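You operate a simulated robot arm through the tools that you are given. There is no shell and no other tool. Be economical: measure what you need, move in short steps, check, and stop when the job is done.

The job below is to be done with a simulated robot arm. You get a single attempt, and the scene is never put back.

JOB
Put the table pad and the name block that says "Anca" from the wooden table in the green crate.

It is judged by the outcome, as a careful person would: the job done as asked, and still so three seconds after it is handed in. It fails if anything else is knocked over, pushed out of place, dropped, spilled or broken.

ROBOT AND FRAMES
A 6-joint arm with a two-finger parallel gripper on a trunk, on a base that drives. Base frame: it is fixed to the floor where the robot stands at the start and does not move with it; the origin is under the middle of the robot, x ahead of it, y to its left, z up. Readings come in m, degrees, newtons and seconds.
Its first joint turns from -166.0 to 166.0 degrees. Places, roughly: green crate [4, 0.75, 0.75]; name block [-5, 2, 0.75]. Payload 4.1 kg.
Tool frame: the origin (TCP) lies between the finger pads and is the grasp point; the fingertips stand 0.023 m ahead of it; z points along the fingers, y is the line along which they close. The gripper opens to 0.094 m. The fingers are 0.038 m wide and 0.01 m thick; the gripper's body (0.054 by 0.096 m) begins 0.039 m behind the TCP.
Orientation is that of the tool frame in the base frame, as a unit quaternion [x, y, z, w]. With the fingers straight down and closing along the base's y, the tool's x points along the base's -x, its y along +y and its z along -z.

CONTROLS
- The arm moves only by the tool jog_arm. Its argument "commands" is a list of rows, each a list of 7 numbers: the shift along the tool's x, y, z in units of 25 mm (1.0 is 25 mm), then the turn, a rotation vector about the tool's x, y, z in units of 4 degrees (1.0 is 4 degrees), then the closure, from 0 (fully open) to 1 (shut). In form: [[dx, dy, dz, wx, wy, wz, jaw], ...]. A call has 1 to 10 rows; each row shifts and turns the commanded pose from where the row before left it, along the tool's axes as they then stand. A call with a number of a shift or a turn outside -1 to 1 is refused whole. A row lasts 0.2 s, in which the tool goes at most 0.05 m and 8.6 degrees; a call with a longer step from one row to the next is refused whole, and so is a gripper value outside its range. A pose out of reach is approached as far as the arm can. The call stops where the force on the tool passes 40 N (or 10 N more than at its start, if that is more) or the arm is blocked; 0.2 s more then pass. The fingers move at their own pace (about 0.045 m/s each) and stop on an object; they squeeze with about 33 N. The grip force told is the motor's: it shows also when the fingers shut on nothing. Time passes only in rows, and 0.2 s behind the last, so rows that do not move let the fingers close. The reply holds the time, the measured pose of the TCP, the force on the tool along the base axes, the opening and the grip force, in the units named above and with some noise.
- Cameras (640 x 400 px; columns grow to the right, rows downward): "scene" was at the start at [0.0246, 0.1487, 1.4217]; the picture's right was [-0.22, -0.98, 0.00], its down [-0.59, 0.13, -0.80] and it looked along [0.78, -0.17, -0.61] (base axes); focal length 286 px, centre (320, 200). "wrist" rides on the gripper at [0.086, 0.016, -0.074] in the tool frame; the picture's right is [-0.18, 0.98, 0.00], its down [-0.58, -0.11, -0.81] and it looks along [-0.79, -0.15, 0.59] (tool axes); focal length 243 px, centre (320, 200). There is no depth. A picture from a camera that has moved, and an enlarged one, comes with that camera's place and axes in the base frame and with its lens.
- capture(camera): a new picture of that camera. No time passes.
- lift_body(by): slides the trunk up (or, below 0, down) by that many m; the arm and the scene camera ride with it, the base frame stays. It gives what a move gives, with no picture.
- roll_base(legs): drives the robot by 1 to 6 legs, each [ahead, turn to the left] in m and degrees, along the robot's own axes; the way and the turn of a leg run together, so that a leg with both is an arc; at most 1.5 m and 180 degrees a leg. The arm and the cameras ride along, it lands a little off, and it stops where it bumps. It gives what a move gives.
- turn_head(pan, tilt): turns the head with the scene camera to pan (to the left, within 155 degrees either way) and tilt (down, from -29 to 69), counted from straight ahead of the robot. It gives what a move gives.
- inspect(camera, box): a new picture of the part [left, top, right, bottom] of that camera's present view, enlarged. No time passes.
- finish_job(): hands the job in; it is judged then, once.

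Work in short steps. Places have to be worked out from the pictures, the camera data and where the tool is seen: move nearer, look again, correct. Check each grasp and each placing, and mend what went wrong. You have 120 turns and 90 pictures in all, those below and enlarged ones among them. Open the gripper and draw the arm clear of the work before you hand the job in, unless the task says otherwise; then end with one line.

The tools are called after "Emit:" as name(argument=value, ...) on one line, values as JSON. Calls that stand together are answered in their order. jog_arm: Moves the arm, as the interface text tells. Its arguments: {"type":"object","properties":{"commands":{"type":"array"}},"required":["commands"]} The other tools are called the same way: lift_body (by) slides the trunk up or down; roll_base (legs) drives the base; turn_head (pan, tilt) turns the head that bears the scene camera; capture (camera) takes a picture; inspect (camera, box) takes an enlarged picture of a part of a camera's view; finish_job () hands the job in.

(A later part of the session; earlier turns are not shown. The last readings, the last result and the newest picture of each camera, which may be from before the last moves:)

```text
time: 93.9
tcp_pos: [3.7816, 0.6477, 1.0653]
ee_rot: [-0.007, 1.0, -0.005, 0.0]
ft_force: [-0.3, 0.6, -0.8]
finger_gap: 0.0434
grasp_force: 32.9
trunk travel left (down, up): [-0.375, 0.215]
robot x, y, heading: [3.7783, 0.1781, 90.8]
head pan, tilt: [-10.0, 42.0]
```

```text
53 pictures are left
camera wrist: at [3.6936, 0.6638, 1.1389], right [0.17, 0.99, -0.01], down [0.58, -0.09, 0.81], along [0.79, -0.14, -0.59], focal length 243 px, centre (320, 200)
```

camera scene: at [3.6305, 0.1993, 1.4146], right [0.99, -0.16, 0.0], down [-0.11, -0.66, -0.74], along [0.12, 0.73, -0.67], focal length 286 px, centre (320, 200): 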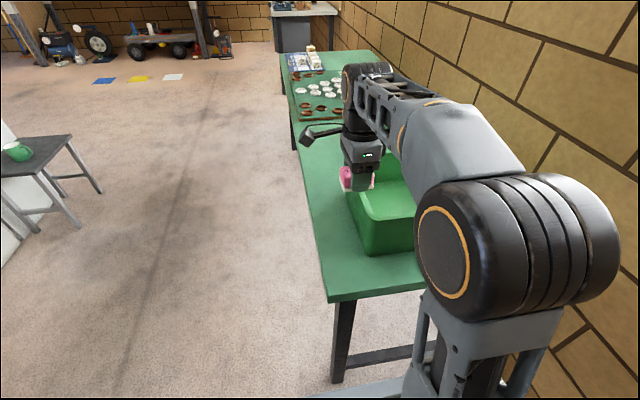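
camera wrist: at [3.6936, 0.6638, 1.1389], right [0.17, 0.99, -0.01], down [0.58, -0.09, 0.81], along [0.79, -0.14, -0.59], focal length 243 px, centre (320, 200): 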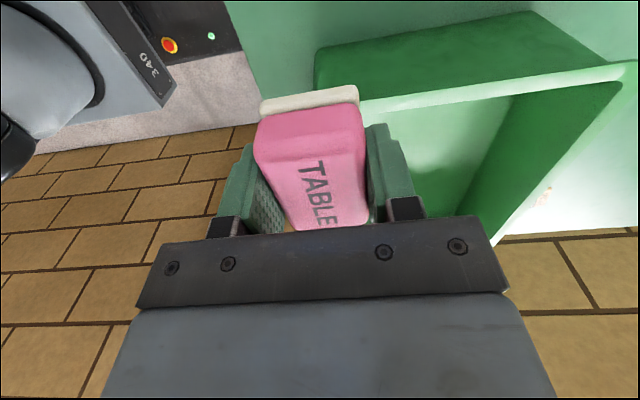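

The crate interior spans about x 3.83–4.12, y 0.66–0.88, rim about 0.945. I move the pad above (4.02, 0.77), keeping room for the block.

Emit:
jog_arm(commands=[[-0.5, 0.3, 0, 0, 0, 0, 1], [-0.7, 0.35, 0, 0, 0, 0, 1], [-0.7, 0.35, 0, 0, 0, 0, 1], [-0.7, 0.35, 0, 0, 0, 0, 1], [-0.7, 0.35, 0, 0, 0, 0, 1], [-0.7, 0.35, 0, 0, 0, 0, 1], [-0.7, 0.35, 0, 0, 0, 0, 1]])

Emit:
jog_arm(commands=[[-0.7, 0.35, 0, 0, 0, 0, 1], [-0.7, 0.35, 0, 0, 0, 0, 1], [-0.7, 0.35, 0, 0, 0, 0, 1], [-0.7, 0.35, 0, 0, 0, 0, 1], [-0.7, 0.35, 0, 0, 0, 0, 1], [-0.7, 0.35, 0, 0, 0, 0, 1], [-0.6, 0.4, 0, 0, 0, 0, 1], [0, 0, 0, 0, 0, 0, 1]])

Emit:
capture(camera="wrist")

Emit:
capture(camera="scene")

```text
time: 95.5
tcp_pos: [3.8987, 0.7082, 1.0635]
ee_rot: [-0.008, 1.0, -0.006, -0.001]
ft_force: [-0.6, -0.1, 0.0]
finger_gap: 0.0431
grasp_force: 33.8
trunk travel left (down, up): [-0.375, 0.215]
robot x, y, heading: [3.7829, 0.1737, 90.8]
head pan, tilt: [-10.0, 42.0]
```

```text
time: 97.3
tcp_pos: [4.017, 0.7705, 1.0594]
ee_rot: [-0.007, 1.0, -0.006, -0.001]
ft_force: [0.0, 0.9, 0.3]
finger_gap: 0.0435
grasp_force: 33.3
out of reach, approached as far as the arm can: row 7
trunk travel left (down, up): [-0.375, 0.215]
robot x, y, heading: [3.7841, 0.1762, 90.5]
head pan, tilt: [-10.0, 42.0]
```

```text
52 pictures are left
camera wrist: at [3.9298, 0.7873, 1.1322], right [0.17, 0.99, -0.01], down [0.58, -0.09, 0.81], along [0.79, -0.14, -0.59], focal length 243 px, centre (320, 200)
```

wrist: 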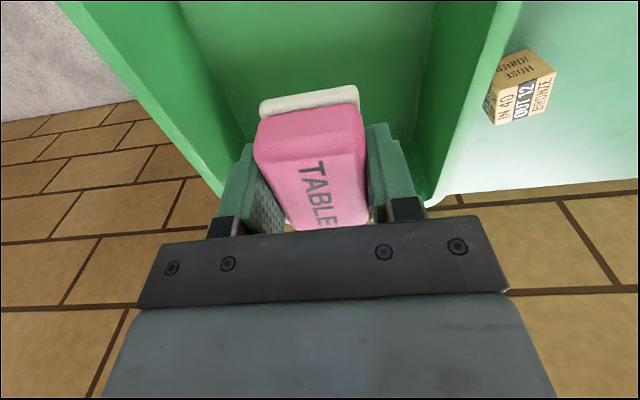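

```text
51 pictures are left
camera scene: at [3.6309, 0.1995, 1.4146], right [0.99, -0.16, 0.0], down [-0.11, -0.66, -0.74], along [0.12, 0.73, -0.67], focal length 286 px, centre (320, 200)
```

scene: 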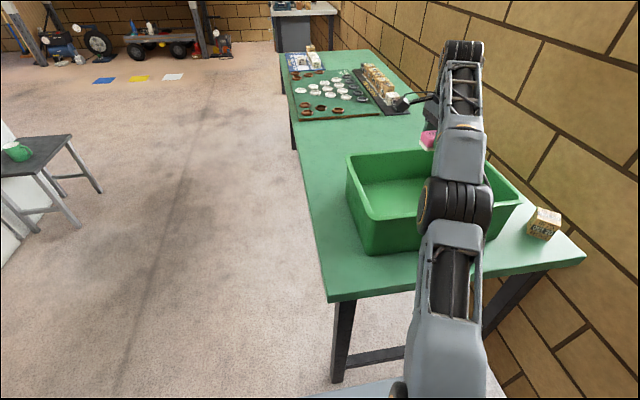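

The pad is over the crate with clearance on all sides. I descend slowly to about z 0.86 and check.

Emit:
jog_arm(commands=[[0, -0.2, 0.5, 0, 0, 0, 1], [0, -0.2, 0.8, 0, 0, 0, 1], [0, 0, 0.8, 0, 0, 0, 1], [0, 0, 0.8, 0, 0, 0, 1], [0, 0, 0.8, 0, 0, 0, 1], [0, 0, 0.8, 0, 0, 0, 1], [0, 0, 0.8, 0, 0, 0, 1], [0, 0, 0.8, 0, 0, 0, 1], [0, 0, 0.8, 0, 0, 0, 1], [0, 0, 0.7, 0, 0, 0, 1]])

Emit:
capture(camera="wrist")

Emit:
capture(camera="scene")

```text
time: 99.5
tcp_pos: [4.0157, 0.7587, 0.8688]
ee_rot: [-0.007, 1.0, -0.004, 0.0]
ft_force: [-0.1, -0.1, -0.2]
finger_gap: 0.0432
grasp_force: 32.5
trunk travel left (down, up): [-0.375, 0.215]
robot x, y, heading: [3.7811, 0.1785, 90.5]
head pan, tilt: [-10.0, 42.0]
```

```text
50 pictures are left
camera wrist: at [3.9288, 0.7756, 0.9426], right [0.17, 0.99, -0.01], down [0.58, -0.09, 0.81], along [0.79, -0.14, -0.59], focal length 243 px, centre (320, 200)
```

wrist: 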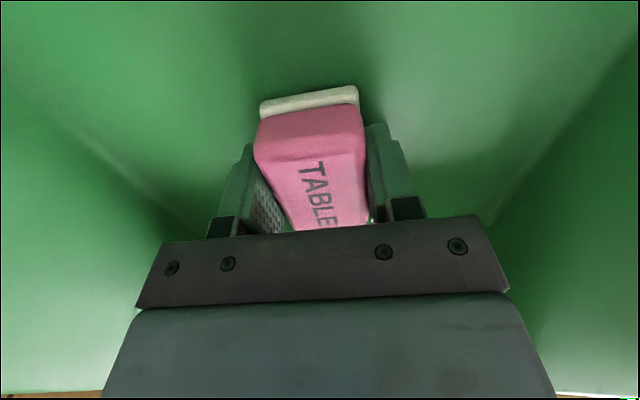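

```text
49 pictures are left
camera scene: at [3.6307, 0.1992, 1.4146], right [0.99, -0.16, 0.0], down [-0.11, -0.66, -0.74], along [0.12, 0.73, -0.67], focal length 286 px, centre (320, 200)
```

scene: 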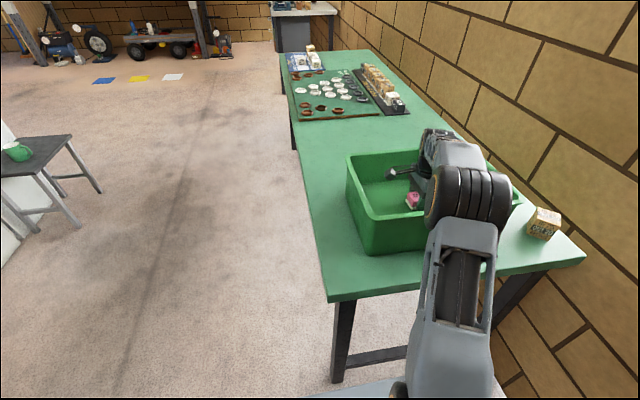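

Inside the crate, nothing touching. I ease down in small steps until the floor is felt.

Emit:
jog_arm(commands=[[0, 0, 0.3, 0, 0, 0, 1], [0, 0, 0.3, 0, 0, 0, 1], [0, 0, 0.2, 0, 0, 0, 1], [0, 0, 0.2, 0, 0, 0, 1], [0, 0, 0.2, 0, 0, 0, 1], [0, 0, 0.15, 0, 0, 0, 1]])

Emit:
capture(camera="wrist")

```text
time: 100.2
tcp_pos: [4.0165, 0.7612, 0.8622]
ee_rot: [-0.008, 1.0, 0.005, 0.002]
ft_force: [0.6, 0.9, 14.0]
finger_gap: 0.0432
grasp_force: 32.9
trunk travel left (down, up): [-0.375, 0.215]
robot x, y, heading: [3.779, 0.1799, 90.5]
head pan, tilt: [-10.0, 42.0]
stopped in row 3: the force on the tool passed its limit (the readings are from after the stop); the commanded pose is now the measured one
```

```text
48 pictures are left
camera wrist: at [3.9286, 0.776, 0.9354], right [0.17, 0.99, 0.01], down [0.58, -0.11, 0.81], along [0.8, -0.13, -0.59], focal length 243 px, centre (320, 200)
```

wrist: 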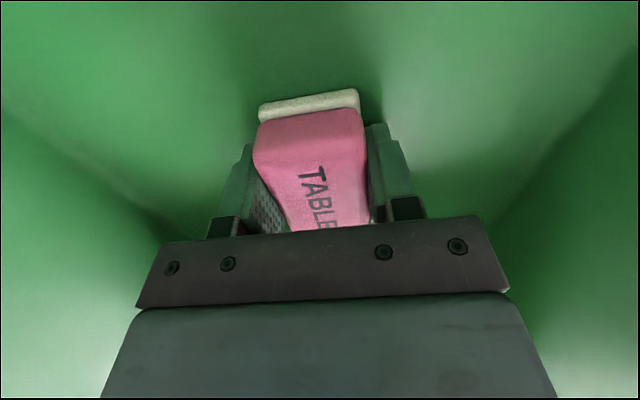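

The pad meets the floor at z≈0.862 (14 N upward). I open to release and rise.

Emit:
jog_arm(commands=[[0, 0, 0, 0, 0, 0, 0.6], [0, 0, 0, 0, 0, 0, 0.3], [0, 0, 0, 0, 0, 0, 0], [0, 0, 0, 0, 0, 0, 0], [0, 0, 0, 0, 0, 0, 0], [0, 0, 0, 0, 0, 0, 0]])

Emit:
capture(camera="wrist")

```text
time: 101.6
tcp_pos: [4.016, 0.7595, 0.8613]
ee_rot: [-0.008, 1.0, 0.002, 0.004]
ft_force: [-2.4, 10.1, 28.2]
finger_gap: 0.0893
grasp_force: 0.0
trunk travel left (down, up): [-0.375, 0.215]
robot x, y, heading: [3.7831, 0.18, 90.5]
head pan, tilt: [-10.0, 42.0]
```

```text
47 pictures are left
camera wrist: at [3.9278, 0.776, 0.9344], right [0.17, 0.99, 0.01], down [0.58, -0.1, 0.81], along [0.8, -0.13, -0.59], focal length 243 px, centre (320, 200)
```

wrist: 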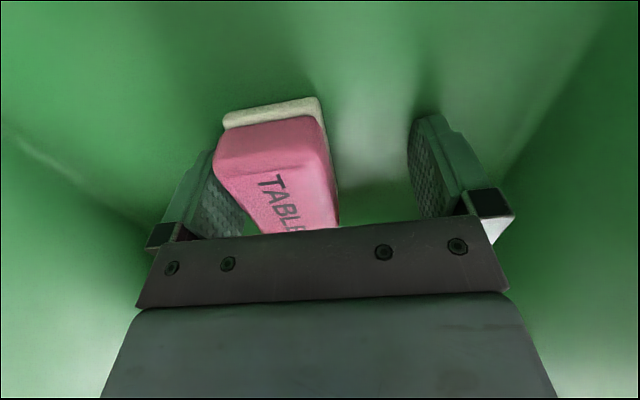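

The force shows a finger lightly against the crate wall. I ease the fingers in slightly and rise straight up.

Emit:
jog_arm(commands=[[0, 0, -0.15, 0, 0, 0, 0.12], [0, 0, -0.2, 0, 0, 0, 0.15], [0, 0, -0.4, 0, 0, 0, 0.15], [0, 0, -0.6, 0, 0, 0, 0.15], [0, 0, -0.8, 0, 0, 0, 0.15], [0, 0, -0.8, 0, 0, 0, 0.15], [0, 0, -0.8, 0, 0, 0, 0.15], [0, 0, -0.8, 0, 0, 0, 0.15], [0, 0, -0.8, 0, 0, 0, 0.15], [0, 0, -0.8, 0, 0, 0, 0.15]])

Emit:
jog_arm(commands=[[0, 0, -0.8, 0, 0, 0, 0], [0, -1, -0.8, 0, 0, 0, 0], [0.5, -1, 0, 0, 0, 0, 0], [0.8, -1, 0, 0, 0, 0, 0], [0.8, -1, 0, 0, 0, 0, 0], [0.8, -1, 0, 0, 0, 0, 0], [0.8, -1, 0, 0, 0, 0, 0], [0.8, 0, 0, 0, 0, 0, 0]])

Emit:
capture(camera="wrist")

Emit:
capture(camera="scene")

```text
time: 103.8
tcp_pos: [4.015, 0.7611, 1.0141]
ee_rot: [-0.008, 1.0, 0.001, 0.003]
ft_force: [-0.2, 0.1, -0.3]
finger_gap: 0.0801
grasp_force: 0.0
trunk travel left (down, up): [-0.375, 0.215]
robot x, y, heading: [3.7856, 0.1725, 90.7]
head pan, tilt: [-10.0, 42.0]
```

```text
time: 105.6
tcp_pos: [3.9049, 0.6097, 1.0517]
ee_rot: [-0.006, 1.0, 0.003, 0.003]
ft_force: [0.7, -0.5, -0.2]
finger_gap: 0.0939
grasp_force: 0.1
trunk travel left (down, up): [-0.375, 0.215]
robot x, y, heading: [3.7816, 0.1764, 90.7]
head pan, tilt: [-10.0, 42.0]
```

```text
46 pictures are left
camera wrist: at [3.8171, 0.6249, 1.1252], right [0.17, 0.99, 0.0], down [0.58, -0.1, 0.81], along [0.8, -0.13, -0.59], focal length 243 px, centre (320, 200)
```

wrist: 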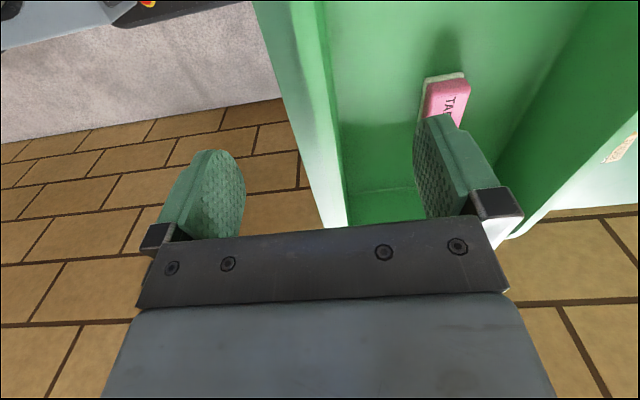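

```text
45 pictures are left
camera scene: at [3.6305, 0.1989, 1.4146], right [0.99, -0.16, 0.0], down [-0.11, -0.66, -0.74], along [0.12, 0.73, -0.67], focal length 286 px, centre (320, 200)
```

scene: 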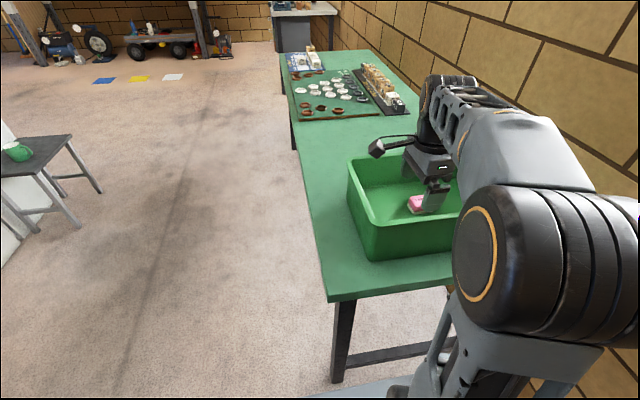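

The pad lies in the crate and everything on the table stands. Now I back away the way I came and drive back along y≈−1.5 toward −x.

Emit:
roll_base(legs=[[-1.5, 0], [-0.18, 0], [0, 89.3], [1.5, 0], [1.5, 0], [1.4, 0]])

Emit:
turn_head(pan=-15, tilt=20)

Emit:
capture(camera="scene")

```text
time: 138.3
tcp_pos: [-1.0323, -1.2145, 1.052]
ee_rot: [-0.704, 0.71, 0.002, 0.0]
ft_force: [0.3, -0.1, 0.4]
finger_gap: 0.0939
grasp_force: 0.1
trunk travel left (down, up): [-0.375, 0.215]
robot x, y, heading: [-0.6031, -1.3479, 179.1]
head pan, tilt: [-10.0, 42.0]
```

```text
time: 139.2
tcp_pos: [-1.0331, -1.2141, 1.0518]
ee_rot: [-0.704, 0.71, 0.003, 0.001]
ft_force: [0.4, -0.2, 0.1]
finger_gap: 0.0942
grasp_force: 0.1
trunk travel left (down, up): [-0.375, 0.215]
robot x, y, heading: [-0.6051, -1.3477, 179.1]
head pan, tilt: [-15.0, 20.0]
```

```text
44 pictures are left
camera scene: at [-0.6354, -1.4874, 1.4489], right [0.27, 0.96, 0.0], down [0.33, -0.09, -0.94], along [-0.9, 0.26, -0.34], focal length 286 px, centre (320, 200)
```

scene: 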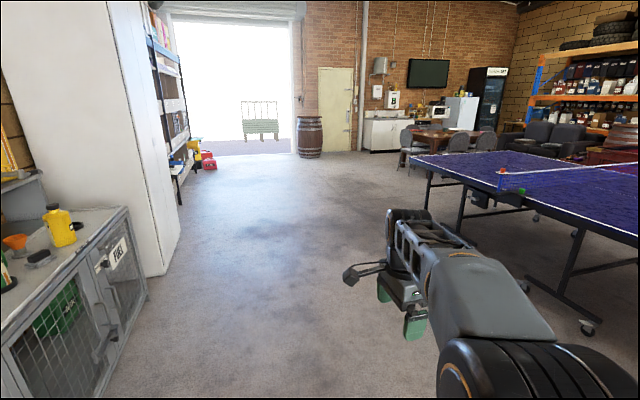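

The way is clear between the ping-pong table and the left-hand bench. I head toward (−3.7, −0.35) and look at the dining table.

Emit:
roll_base(legs=[[0, -16.5], [1.5, 0], [1.5, 0], [0.3, 0]])

Emit:
turn_head(pan=-35, tilt=20)

Emit:
capture(camera="scene")

```text
time: 156.2
tcp_pos: [-4.1203, -0.119, 1.0524]
ee_rot: [-0.595, 0.804, 0.003, 0.001]
ft_force: [0.8, -0.3, 0.0]
finger_gap: 0.0939
grasp_force: 0.3
trunk travel left (down, up): [-0.375, 0.215]
robot x, y, heading: [-3.7446, -0.367, 162.9]
head pan, tilt: [-15.0, 20.0]
```

```text
time: 157.0
tcp_pos: [-4.1197, -0.1195, 1.0518]
ee_rot: [-0.596, 0.803, 0.003, 0.001]
ft_force: [0.1, -0.6, 0.4]
finger_gap: 0.0942
grasp_force: 0.1
trunk travel left (down, up): [-0.375, 0.215]
robot x, y, heading: [-3.7464, -0.3685, 162.8]
head pan, tilt: [-35.0, 20.0]
```

```text
43 pictures are left
camera scene: at [-3.7947, -0.4692, 1.449], right [0.79, 0.61, 0.0], down [0.21, -0.27, -0.94], along [-0.58, 0.74, -0.34], focal length 286 px, centre (320, 200)
```

scene: 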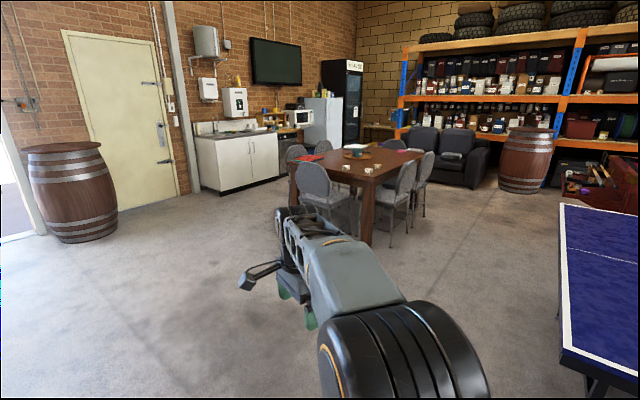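

Emit:
inspect(camera="scene", box=[270, 120, 446, 230])

```text
3.64 times, centred on (358, 175) of scene
camera zoom: at [-3.7947, -0.4692, 1.449], right [0.79, 0.61, 0.0], down [0.21, -0.27, -0.94], along [-0.58, 0.74, -0.34], focal length 1040 px, centre (182, 291)
```

zoom: 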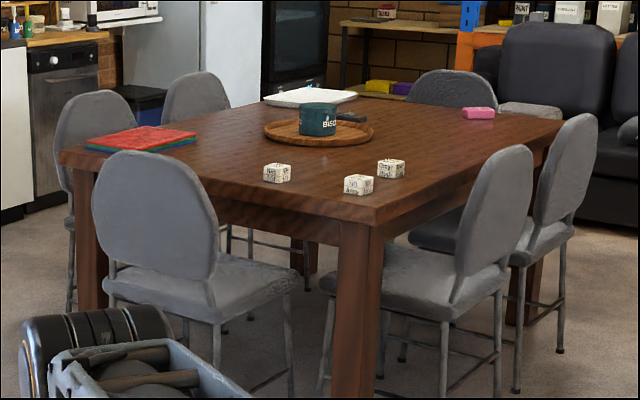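

Three name blocks lie near the table's near-right corner (≈(−5.1, 1.9)…). I drive closer, to about (−4.6, 0.55), to read them.

Emit:
roll_base(legs=[[0, -31], [1.2, 0], [0, -25]])

Emit:
turn_head(pan=15, tilt=30)

Emit:
capture(camera="scene")

```text
time: 165.9
tcp_pos: [-4.5462, 0.9758, 1.0509]
ee_rot: [-0.145, 0.989, 0.001, 0.003]
ft_force: [0.0, 0.2, 0.4]
finger_gap: 0.0941
grasp_force: 0.0
trunk travel left (down, up): [-0.375, 0.215]
robot x, y, heading: [-4.5431, 0.5307, 106.5]
head pan, tilt: [-35.0, 20.0]
```

```text
time: 167.1
tcp_pos: [-4.546, 0.9766, 1.0521]
ee_rot: [-0.145, 0.989, 0.002, 0.002]
ft_force: [0.3, -0.2, -0.8]
finger_gap: 0.0938
grasp_force: 0.1
trunk travel left (down, up): [-0.375, 0.215]
robot x, y, heading: [-4.5441, 0.5255, 106.5]
head pan, tilt: [15.0, 30.0]
```

```text
41 pictures are left
camera scene: at [-4.7344, 0.5003, 1.4329], right [0.85, 0.52, 0.0], down [0.26, -0.43, -0.87], along [-0.45, 0.74, -0.5], focal length 286 px, centre (320, 200)
```

scene: 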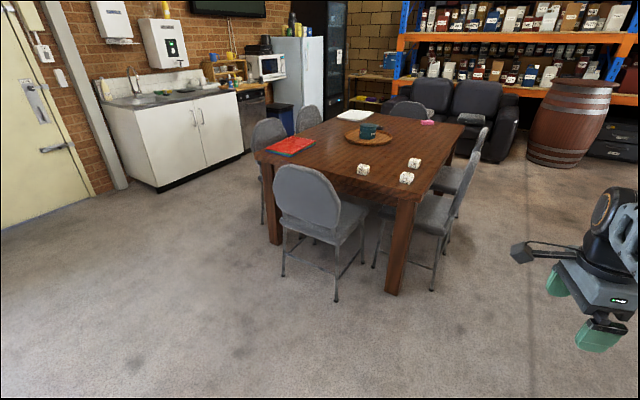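

Emit:
inspect(camera="scene", box=[350, 150, 430, 200])

Emit:
inspect(camera="scene", box=[250, 100, 490, 300])

```text
8.00 times, centred on (390, 175) of scene
camera zoom: at [-4.7344, 0.5003, 1.4329], right [0.85, 0.52, 0.0], down [0.26, -0.43, -0.87], along [-0.45, 0.74, -0.5], focal length 2287 px, centre (-240, 400)
```

zoom: 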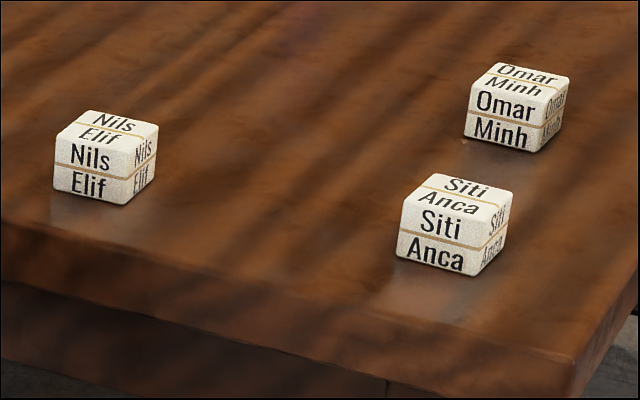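

```text
2.00 times, centred on (370, 200) of scene
camera zoom: at [-4.7344, 0.5003, 1.4329], right [0.85, 0.52, 0.0], down [0.26, -0.43, -0.87], along [-0.45, 0.74, -0.5], focal length 572 px, centre (220, 200)
```

zoom: 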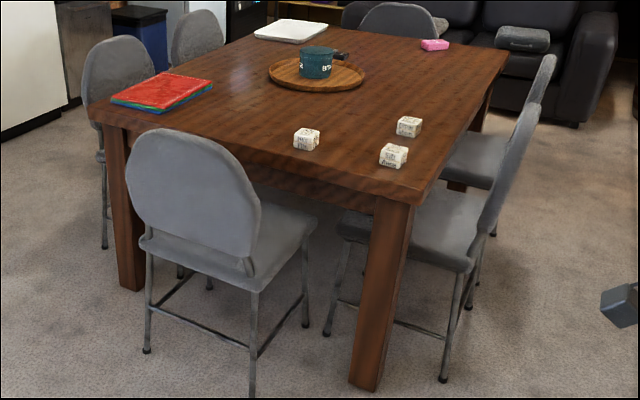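

The near-corner block reads "Siti / Anca"; it sits at about (−5.07, 1.95), table height about 0.74. I drive toward (−4.78, 1.40) in the gap between the two chairs, stopping short first to look.

Emit:
roll_base(legs=[[0.6, -1.5]])

Emit:
turn_head(pan=8, tilt=45)

Emit:
capture(camera="scene")

```text
time: 170.4
tcp_pos: [-4.6897, 1.5433, 1.0524]
ee_rot: [-0.129, 0.992, 0.002, 0.003]
ft_force: [-0.6, 0.0, 0.8]
finger_gap: 0.0941
grasp_force: 0.1
trunk travel left (down, up): [-0.375, 0.215]
robot x, y, heading: [-4.7039, 1.0944, 104.5]
head pan, tilt: [15.0, 30.0]
```

```text
time: 171.2
tcp_pos: [-4.6897, 1.5429, 1.0507]
ee_rot: [-0.13, 0.992, 0.001, 0.003]
ft_force: [0.3, -0.7, 0.5]
finger_gap: 0.094
grasp_force: 0.0
trunk travel left (down, up): [-0.375, 0.215]
robot x, y, heading: [-4.701, 1.0935, 104.7]
head pan, tilt: [8.0, 45.0]
```

```text
38 pictures are left
camera scene: at [-4.8795, 1.0698, 1.4103], right [0.92, 0.38, 0.0], down [0.27, -0.65, -0.71], along [-0.27, 0.65, -0.71], focal length 286 px, centre (320, 200)
```

scene: 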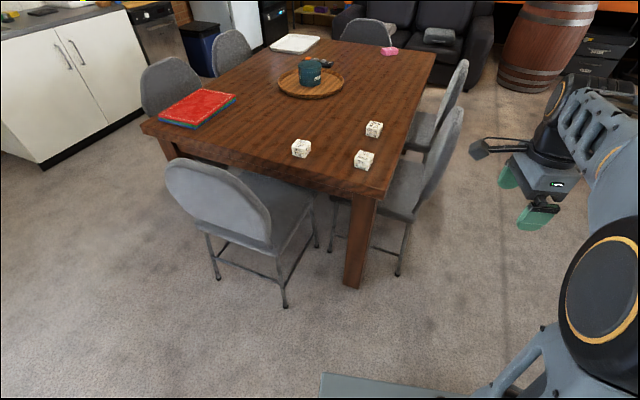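

The block is at about (−5.055, 1.91), its top near 0.78. I turn 8° right and go 0.33 m ahead, which keeps clear of chair legs (x<−5.27) and the table leg.

Emit:
roll_base(legs=[[0, -8], [0.33, 0]])

Emit:
turn_head(pan=15, tilt=50)

Emit:
capture(camera="scene")

```text
time: 174.0
tcp_pos: [-4.6654, 1.8712, 1.0524]
ee_rot: [-0.059, 0.998, 0.001, 0.002]
ft_force: [-0.1, 0.0, 0.5]
finger_gap: 0.094
grasp_force: 0.0
trunk travel left (down, up): [-0.375, 0.215]
robot x, y, heading: [-4.7406, 1.4314, 96.6]
head pan, tilt: [8.0, 45.0]
```

```text
time: 174.7
tcp_pos: [-4.6654, 1.8715, 1.0517]
ee_rot: [-0.06, 0.998, 0.001, 0.003]
ft_force: [0.4, -0.3, 0.4]
finger_gap: 0.0942
grasp_force: 0.1
trunk travel left (down, up): [-0.375, 0.215]
robot x, y, heading: [-4.7412, 1.4285, 96.7]
head pan, tilt: [15.0, 50.0]
```

```text
37 pictures are left
camera scene: at [-4.9279, 1.4227, 1.4034], right [0.93, 0.37, 0.0], down [0.28, -0.71, -0.64], along [-0.24, 0.6, -0.77], focal length 286 px, centre (320, 200)
```

scene: 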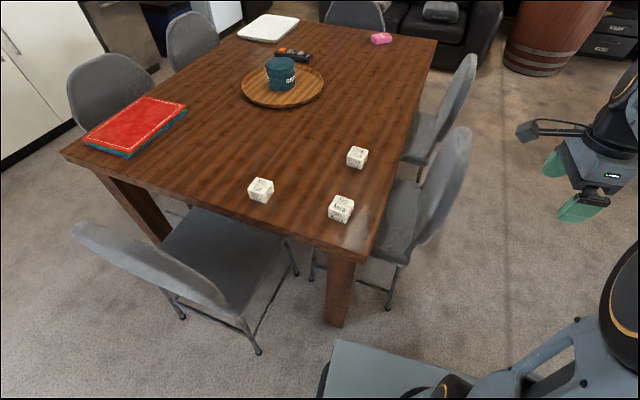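

Emit:
inspect(camera="scene", box=[300, 180, 380, 230])

```text
8.00 times, centred on (340, 205) of scene
camera zoom: at [-4.9279, 1.4227, 1.4034], right [0.93, 0.37, 0.0], down [0.28, -0.71, -0.64], along [-0.24, 0.6, -0.77], focal length 2287 px, centre (160, 160)
```

zoom: 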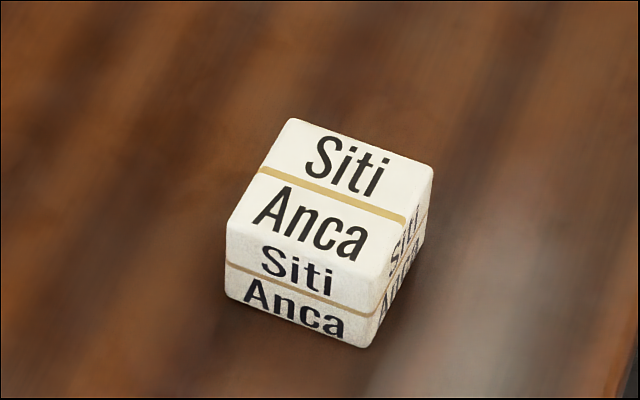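

The block is about 55 mm square, centred near (−5.06, 1.912), its sides turned about −7°. I move above it and turn the tool 14° to match.

Emit:
jog_arm(commands=[[0.97, 0.22, 0, 0, 0, 0, 0], [0.97, 0.22, 0, 0, 0, 0, 0], [0.97, 0.22, 0, 0, 0, 0, 0], [0.97, 0.22, 0, 0, 0, 0, 0], [0.97, 0.22, 0, 0, 0, 0, 0], [0.97, 0.22, 0, 0, 0, 0, 0], [0.97, 0.22, 0, 0, 0, 0, 0], [0.97, 0.22, 0, 0, 0, 0, 0], [0.97, 0.22, 0, 0, 0, 0, 0], [0.97, 0.22, 0, 0, 0, 0, 0]])

Emit:
jog_arm(commands=[[0.97, 0.22, 0.5, 0, 0, 0, 0], [0.97, 0.22, 0.5, 0, 0, 0, 0], [0.97, 0.22, 0.5, 0, 0, 0, 0], [0.97, 0.22, 0.5, 0, 0, 0, 0], [0.97, 0.22, 0.5, 0, 0, 0, 0], [0.97, 0.22, 0.5, 0, 0, 0, 0], [0, 0, 0, 0, 0, 0.9, 0], [0, 0, 0, 0, 0, 0.9, 0], [0, 0, 0, 0, 0, 0.9, 0], [0, 0, 0, 0, 0, 0.8, 0]])

Emit:
capture(camera="wrist")

Emit:
capture(camera="scene")

```text
time: 176.9
tcp_pos: [-4.9124, 1.8987, 1.0502]
ee_rot: [-0.06, 0.998, 0.001, 0.003]
ft_force: [0.1, 0.7, -0.5]
finger_gap: 0.0938
grasp_force: 0.2
trunk travel left (down, up): [-0.375, 0.215]
robot x, y, heading: [-4.7421, 1.4273, 96.8]
head pan, tilt: [15.0, 50.0]
```

```text
time: 179.1
tcp_pos: [-5.0604, 1.9132, 0.9756]
ee_rot: [0.063, 0.998, 0.002, 0.002]
ft_force: [-0.6, -0.7, 0.5]
finger_gap: 0.0938
grasp_force: 0.0
trunk travel left (down, up): [-0.375, 0.215]
robot x, y, heading: [-4.7386, 1.4291, 96.7]
head pan, tilt: [15.0, 50.0]
```

```text
35 pictures are left
camera wrist: at [-5.1451, 1.9401, 1.0491], right [0.31, 0.95, 0.0], down [0.56, -0.18, 0.81], along [0.77, -0.24, -0.59], focal length 243 px, centre (320, 200)
```

wrist: 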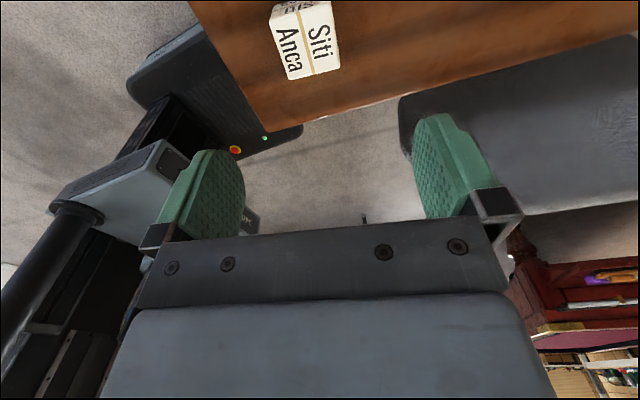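

```text
34 pictures are left
camera scene: at [-4.928, 1.4227, 1.4033], right [0.93, 0.37, 0.0], down [0.28, -0.71, -0.64], along [-0.24, 0.6, -0.77], focal length 286 px, centre (320, 200)
```

scene: 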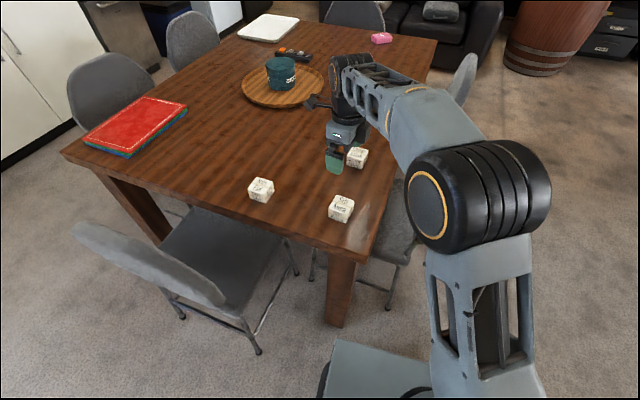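

Triangulating both cameras gives the block at (−5.058, 1.899) with top about 0.797. I adjust and descend to about 0.88, then look.

Emit:
jog_arm(commands=[[-0.08, -0.25, 0.7, 0, 0, 0, 0], [-0.08, -0.25, 0.7, 0, 0, 0, 0], [0, 0, 0.8, 0, 0, 0, 0], [0, 0, 0.8, 0, 0, 0, 0], [0, 0, 0.8, 0, 0, 0, 0], [0, 0, 0, 0, 0, 0, 0]])

Emit:
capture(camera="wrist")

Emit:
inspect(camera="scene", box=[290, 150, 390, 230])

```text
time: 180.5
tcp_pos: [-5.0568, 1.8993, 0.8808]
ee_rot: [0.061, 0.998, 0.001, 0.002]
ft_force: [0.0, 0.9, -0.1]
finger_gap: 0.0938
grasp_force: 0.0
trunk travel left (down, up): [-0.375, 0.215]
robot x, y, heading: [-4.7408, 1.4302, 96.5]
head pan, tilt: [15.0, 50.0]
```

```text
33 pictures are left
camera wrist: at [-5.1413, 1.9276, 0.9542], right [0.3, 0.95, 0.0], down [0.56, -0.18, 0.81], along [0.77, -0.24, -0.59], focal length 243 px, centre (320, 200)
```

wrist: 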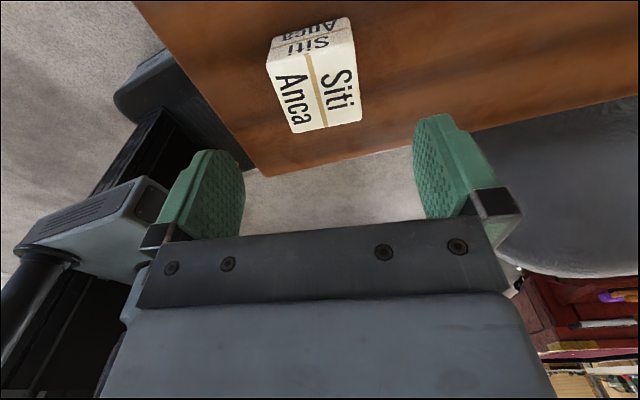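

```text
5.00 times, centred on (340, 190) of scene
camera zoom: at [-4.9281, 1.4228, 1.4033], right [0.93, 0.37, 0.0], down [0.28, -0.71, -0.64], along [-0.24, 0.6, -0.77], focal length 1429 px, centre (220, 250)
```

zoom: 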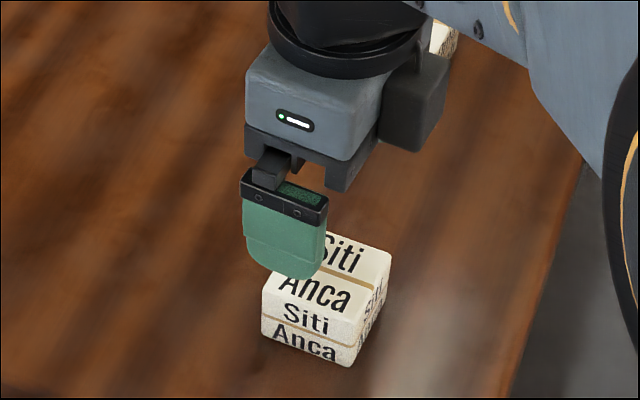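

Alignment agrees in both views. I descend to z≈0.825 and check.

Emit:
jog_arm(commands=[[0, 0, 0.6, 0, 0, 0, 0], [0, 0, 0.6, 0, 0, 0, 0], [0, 0, 0.5, 0, 0, 0, 0], [0, 0, 0.5, 0, 0, 0, 0], [0, 0, 0, 0, 0, 0, 0]])

Emit:
capture(camera="wrist")

Emit:
inspect(camera="scene", box=[290, 150, 390, 230])

```text
time: 181.7
tcp_pos: [-5.0557, 1.9015, 0.8254]
ee_rot: [0.062, 0.998, 0.001, 0.002]
ft_force: [-0.3, -0.3, 1.1]
finger_gap: 0.0937
grasp_force: 0.0
trunk travel left (down, up): [-0.375, 0.215]
robot x, y, heading: [-4.7402, 1.4258, 96.7]
head pan, tilt: [15.0, 50.0]
```

```text
31 pictures are left
camera wrist: at [-5.1407, 1.9282, 0.8981], right [0.3, 0.95, 0.0], down [0.56, -0.18, 0.81], along [0.77, -0.24, -0.59], focal length 243 px, centre (320, 200)
```

wrist: 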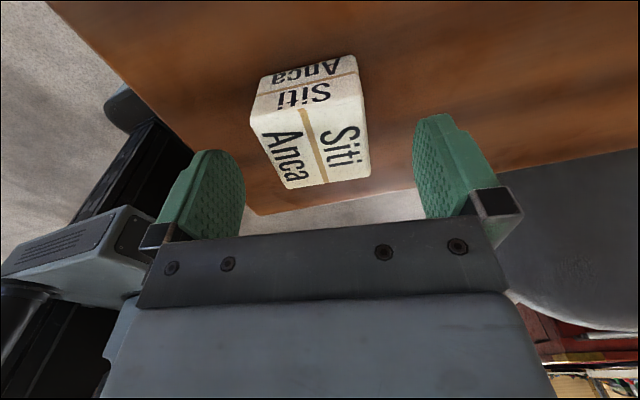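

```text
5.00 times, centred on (340, 190) of scene
camera zoom: at [-4.9281, 1.4228, 1.4033], right [0.93, 0.37, 0.0], down [0.28, -0.71, -0.64], along [-0.24, 0.6, -0.77], focal length 1429 px, centre (220, 250)
```

zoom: 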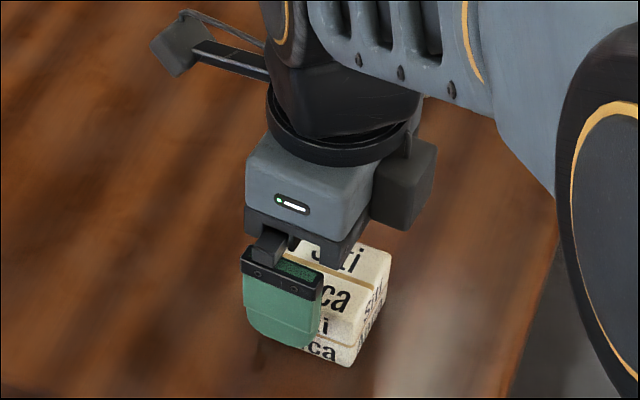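

The fingers straddle the block properly. I descend further in small rows, expecting the tabletop near fingertip z≈0.745.

Emit:
jog_arm(commands=[[0.1, 0, 0.4, 0, 0, 0, 0], [0, 0, 0.4, 0, 0, 0, 0], [0, 0, 0.3, 0, 0, 0, 0], [0, 0, 0.2, 0, 0, 0, 0], [0, 0, 0.15, 0, 0, 0, 0], [0, 0, 0, 0, 0, 0, 0]])

Emit:
inspect(camera="scene", box=[290, 150, 390, 230])

Emit:
capture(camera="wrist")

```text
time: 183.1
tcp_pos: [-5.059, 1.9015, 0.7891]
ee_rot: [0.061, 0.998, 0.001, 0.001]
ft_force: [-0.4, 0.2, 0.1]
finger_gap: 0.0937
grasp_force: 0.1
trunk travel left (down, up): [-0.375, 0.215]
robot x, y, heading: [-4.7393, 1.4297, 96.8]
head pan, tilt: [15.0, 50.0]
```

```text
5.00 times, centred on (340, 190) of scene
camera zoom: at [-4.928, 1.4227, 1.4033], right [0.93, 0.37, 0.0], down [0.28, -0.71, -0.64], along [-0.24, 0.6, -0.77], focal length 1429 px, centre (220, 250)
```

zoom: 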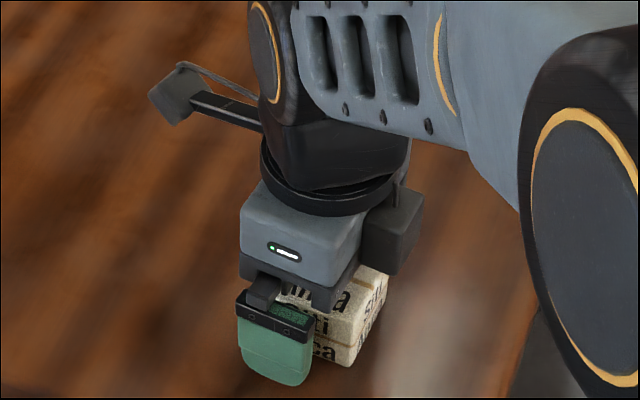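

```text
28 pictures are left
camera wrist: at [-5.1432, 1.9286, 0.8616], right [0.3, 0.95, 0.01], down [0.56, -0.18, 0.81], along [0.77, -0.24, -0.59], focal length 243 px, centre (320, 200)
```

wrist: 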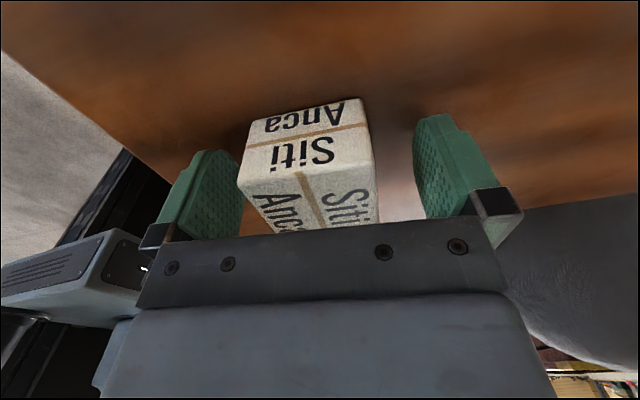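

The block is slightly toward the left finger; I shift 6 mm that way, descend about 10 mm more and close.

Emit:
jog_arm(commands=[[0, -0.25, 0, 0, 0, 0, 0], [0, 0, 0.15, 0, 0, 0, 0], [0, 0, 0.15, 0, 0, 0, 0], [0, 0, 0.1, 0, 0, 0, 0], [0, 0, 0, 0, 0, 0, 0]])

Emit:
jog_arm(commands=[[0, 0, 0, 0, 0, 0, 1], [0, 0, 0, 0, 0, 0, 1], [0, 0, 0, 0, 0, 0, 1], [0, 0, 0, 0, 0, 0, 1], [0, 0, 0, 0, 0, 0, 1], [0, 0, 0, 0, 0, 0, 1]])

Emit:
capture(camera="wrist")

```text
time: 184.3
tcp_pos: [-5.0603, 1.8955, 0.7844]
ee_rot: [0.063, 0.998, 0.005, -0.001]
ft_force: [6.8, -7.4, 18.9]
finger_gap: 0.0941
grasp_force: 0.0
trunk travel left (down, up): [-0.375, 0.215]
robot x, y, heading: [-4.7431, 1.4281, 96.7]
head pan, tilt: [15.0, 50.0]
stopped in row 5: the force on the tool passed its limit (the readings are from after the stop); the commanded pose is now the measured one
```

```text
time: 185.7
tcp_pos: [-5.0606, 1.8962, 0.7833]
ee_rot: [0.061, 0.998, 0.006, 0.0]
ft_force: [-7.2, -12.1, 27.8]
finger_gap: 0.0546
grasp_force: 33.7
trunk travel left (down, up): [-0.375, 0.215]
robot x, y, heading: [-4.7424, 1.4281, 96.5]
head pan, tilt: [15.0, 50.0]
```

```text
27 pictures are left
camera wrist: at [-5.1451, 1.9224, 0.8575], right [0.3, 0.95, 0.01], down [0.56, -0.19, 0.8], along [0.77, -0.24, -0.6], focal length 243 px, centre (320, 200)
```

wrist: 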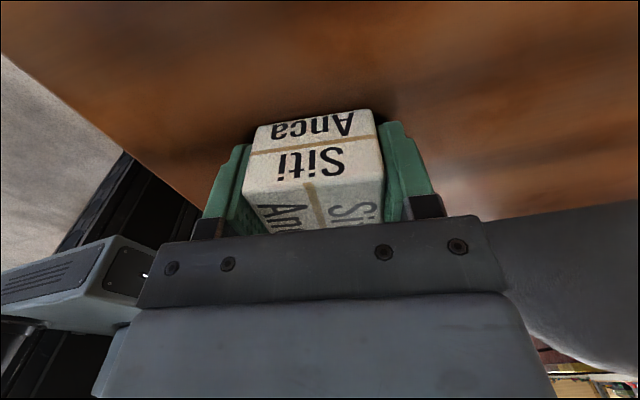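

The table is at z≈0.76; the block is gripped at 55 mm. I lift slowly.

Emit:
jog_arm(commands=[[0, 0, -0.1, 0, 0, 0, 1], [0, 0, -0.1, 0, 0, 0, 1], [0, 0, -0.15, 0, 0, 0, 1], [0, 0, -0.2, 0, 0, 0, 1], [0, 0, -0.2, 0, 0, 0, 1], [0, 0, -0.3, 0, 0, 0, 1], [0, 0, -0.3, 0, 0, 0, 1], [0, 0, -0.3, 0, 0, 0, 1], [0, 0, -0.3, 0, 0, 0, 1], [0, 0, -0.3, 0, 0, 0, 1]])

Emit:
jog_arm(commands=[[0, 0, -0.3, 0, 0, 0, 1], [0, 0, -0.4, 0, 0, 0, 1], [0, 0, -0.4, 0, 0, 0, 1], [0, 0, -0.4, 0, 0, 0, 1], [0, 0, -0.4, 0, 0, 0, 1], [0, 0, -0.4, 0, 0, 0, 1], [0, 0, -0.4, 0, 0, 0, 1], [0, 0, -0.4, 0, 0, 0, 1], [0, 0, -0.4, 0, 0, 0, 1], [0, 0, -0.4, 0, 0, 0, 1]])

Emit:
jog_arm(commands=[[0, 0, -0.4, 0, 0, 0, 1], [0, 0, -0.5, 0, 0, 0, 1], [0, 0, -0.5, 0, 0, 0, 1], [0, 0, -0.5, 0, 0, 0, 1], [0, 0, -0.5, 0, 0, 0, 1], [0, 0, -0.5, 0, 0, 0, 1], [0, 0, -0.5, 0, 0, 0, 1], [0, 0, -0.4, 0, 0, 0, 1], [0, 0, -0.4, 0, 0, 0, 1], [0, 0, -0.3, 0, 0, 0, 1]])

Emit:
capture(camera="wrist")

Emit:
capture(camera="scene")

```text
time: 187.9
tcp_pos: [-5.0603, 1.8957, 0.8371]
ee_rot: [0.062, 0.998, 0.004, 0.0]
ft_force: [0.2, -0.4, -1.2]
finger_gap: 0.0546
grasp_force: 33.1
trunk travel left (down, up): [-0.375, 0.215]
robot x, y, heading: [-4.7477, 1.4282, 96.7]
head pan, tilt: [15.0, 50.0]
```

```text
time: 190.1
tcp_pos: [-5.0613, 1.8945, 0.9348]
ee_rot: [0.062, 0.998, 0.005, 0.0]
ft_force: [-0.6, -0.3, -0.4]
finger_gap: 0.0545
grasp_force: 33.2
trunk travel left (down, up): [-0.375, 0.215]
robot x, y, heading: [-4.7421, 1.4319, 96.6]
head pan, tilt: [15.0, 50.0]
```

```text
time: 192.3
tcp_pos: [-5.0593, 1.894, 1.0467]
ee_rot: [0.062, 0.998, 0.004, 0.001]
ft_force: [0.2, -0.1, -1.2]
finger_gap: 0.0544
grasp_force: 32.4
trunk travel left (down, up): [-0.375, 0.215]
robot x, y, heading: [-4.7416, 1.4291, 96.6]
head pan, tilt: [15.0, 50.0]
```

```text
26 pictures are left
camera wrist: at [-5.1454, 1.9206, 1.1207], right [0.3, 0.95, 0.01], down [0.56, -0.19, 0.81], along [0.77, -0.24, -0.59], focal length 243 px, centre (320, 200)
```

wrist: 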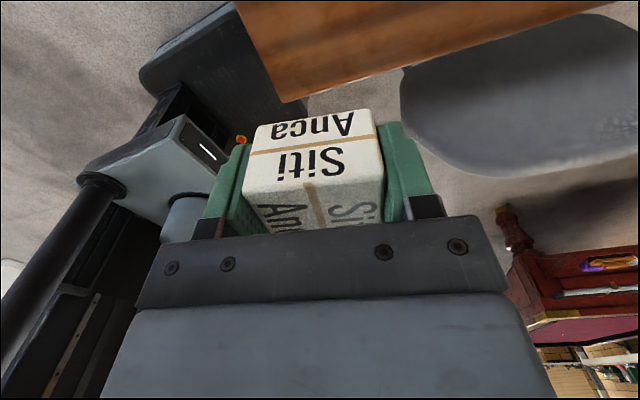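

```text
25 pictures are left
camera scene: at [-4.9281, 1.4227, 1.4033], right [0.93, 0.37, 0.0], down [0.28, -0.71, -0.64], along [-0.24, 0.6, -0.77], focal length 286 px, centre (320, 200)
```

scene: 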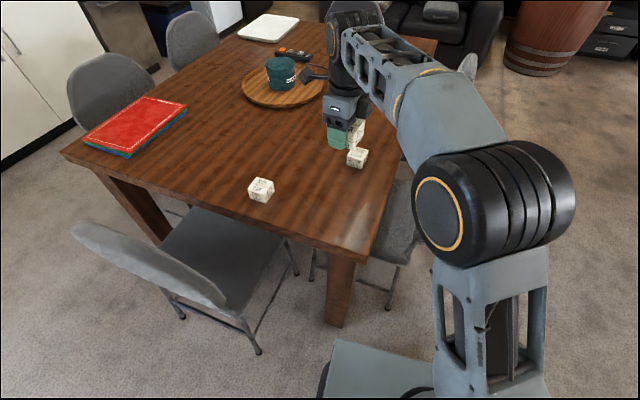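

The block is held and the other two blocks are undisturbed. I back out the way I came and drive back toward the corridor.

Emit:
roll_base(legs=[[-0.9, 0], [0, -142], [1.27, 0], [0, 26.6], [1.5, 0], [1.5, 0]])

Emit:
turn_head(pan=0, tilt=25)

Emit:
capture(camera="scene")

```text
time: 224.4
tcp_pos: [-0.2884, -1.2331, 1.047]
ee_rot: [0.88, 0.475, 0.002, 0.004]
ft_force: [-0.2, 1.2, -1.2]
finger_gap: 0.0545
grasp_force: 32.9
trunk travel left (down, up): [-0.375, 0.215]
robot x, y, heading: [-0.8468, -1.3157, -19.7]
head pan, tilt: [15.0, 50.0]
```

```text
time: 225.3
tcp_pos: [-0.29, -1.234, 1.0472]
ee_rot: [0.88, 0.475, 0.003, 0.005]
ft_force: [0.3, 0.0, -0.5]
finger_gap: 0.0546
grasp_force: 33.3
trunk travel left (down, up): [-0.375, 0.215]
robot x, y, heading: [-0.8493, -1.3132, -19.8]
head pan, tilt: [0.0, 25.0]
```

```text
24 pictures are left
camera scene: at [-0.7617, -1.1675, 1.4408], right [-0.33, -0.94, 0.0], down [-0.4, 0.14, -0.91], along [0.85, -0.3, -0.42], focal length 286 px, centre (320, 200)
```

scene: 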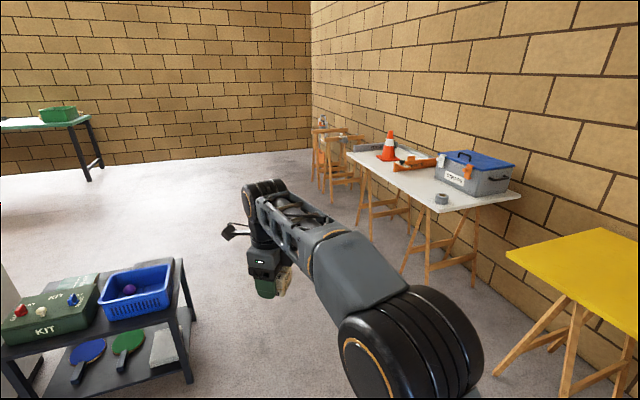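

The block is still held. I line up along y≈−1.5 and drive to x≈3.75, then turn left.

Emit:
roll_base(legs=[[0, 17], [1.5, 0], [1.5, 0], [1.5, 0], [0.1, 0], [0, 93]])

Emit:
turn_head(pan=-15, tilt=20)

Emit:
capture(camera="scene")

```text
time: 252.5
tcp_pos: [3.4924, -1.0217, 1.0469]
ee_rot: [0.119, 0.993, 0.004, 0.0]
ft_force: [0.4, -0.2, -0.9]
finger_gap: 0.0545
grasp_force: 32.6
trunk travel left (down, up): [-0.375, 0.215]
robot x, y, heading: [3.7561, -1.519, 90.1]
head pan, tilt: [0.0, 25.0]
```

```text
time: 253.3
tcp_pos: [3.4919, -1.0229, 1.0455]
ee_rot: [0.12, 0.993, 0.004, 0.001]
ft_force: [-0.2, -0.4, -0.7]
finger_gap: 0.0546
grasp_force: 33.2
trunk travel left (down, up): [-0.375, 0.215]
robot x, y, heading: [3.7568, -1.5244, 89.9]
head pan, tilt: [-15.0, 20.0]
```

```text
23 pictures are left
camera scene: at [3.614, -1.4891, 1.4489], right [0.97, -0.26, 0.0], down [-0.09, -0.33, -0.94], along [0.24, 0.91, -0.34], focal length 286 px, centre (320, 200)
```

scene: 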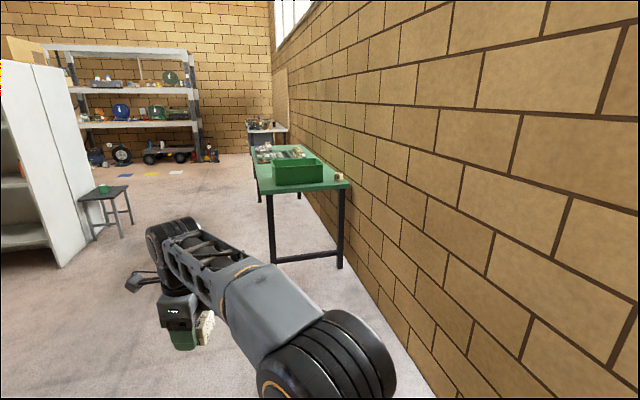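

I raise the trunk 6 cm for more rim clearance and drive ahead to the table end.

Emit:
lift_body(by=0.06)

Emit:
roll_base(legs=[[1.3, 0], [0.38, 0]])

Emit:
turn_head(pan=-20, tilt=45)

Emit:
capture(camera="scene")

```text
time: 254.3
tcp_pos: [3.4914, -1.0223, 1.1066]
ee_rot: [0.119, 0.993, 0.005, 0.001]
ft_force: [0.1, -0.7, -0.6]
finger_gap: 0.0548
grasp_force: 33.6
trunk travel left (down, up): [-0.435, 0.155]
robot x, y, heading: [3.7561, -1.5227, 90.1]
head pan, tilt: [-15.0, 20.0]
```

```text
time: 262.9
tcp_pos: [3.4868, 0.6704, 1.107]
ee_rot: [0.117, 0.993, 0.004, 0.001]
ft_force: [-0.2, 0.4, -0.5]
finger_gap: 0.0545
grasp_force: 32.6
trunk travel left (down, up): [-0.435, 0.155]
robot x, y, heading: [3.7559, 0.176, 90.1]
head pan, tilt: [-15.0, 20.0]
```

```text
time: 263.7
tcp_pos: [3.4867, 0.6705, 1.1067]
ee_rot: [0.117, 0.993, 0.004, 0.0]
ft_force: [0.6, -0.1, -1.6]
finger_gap: 0.0546
grasp_force: 33.0
trunk travel left (down, up): [-0.435, 0.155]
robot x, y, heading: [3.757, 0.1694, 89.9]
head pan, tilt: [-20.0, 45.0]
```

```text
22 pictures are left
camera scene: at [3.6148, 0.1903, 1.4703], right [0.94, -0.34, 0.0], down [-0.24, -0.67, -0.71], along [0.24, 0.67, -0.71], focal length 286 px, centre (320, 200)
```

scene: 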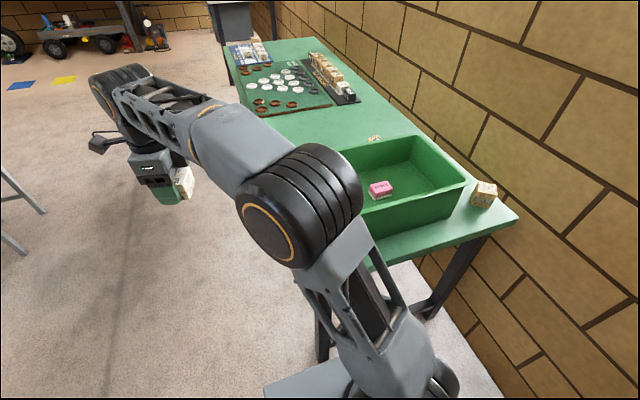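

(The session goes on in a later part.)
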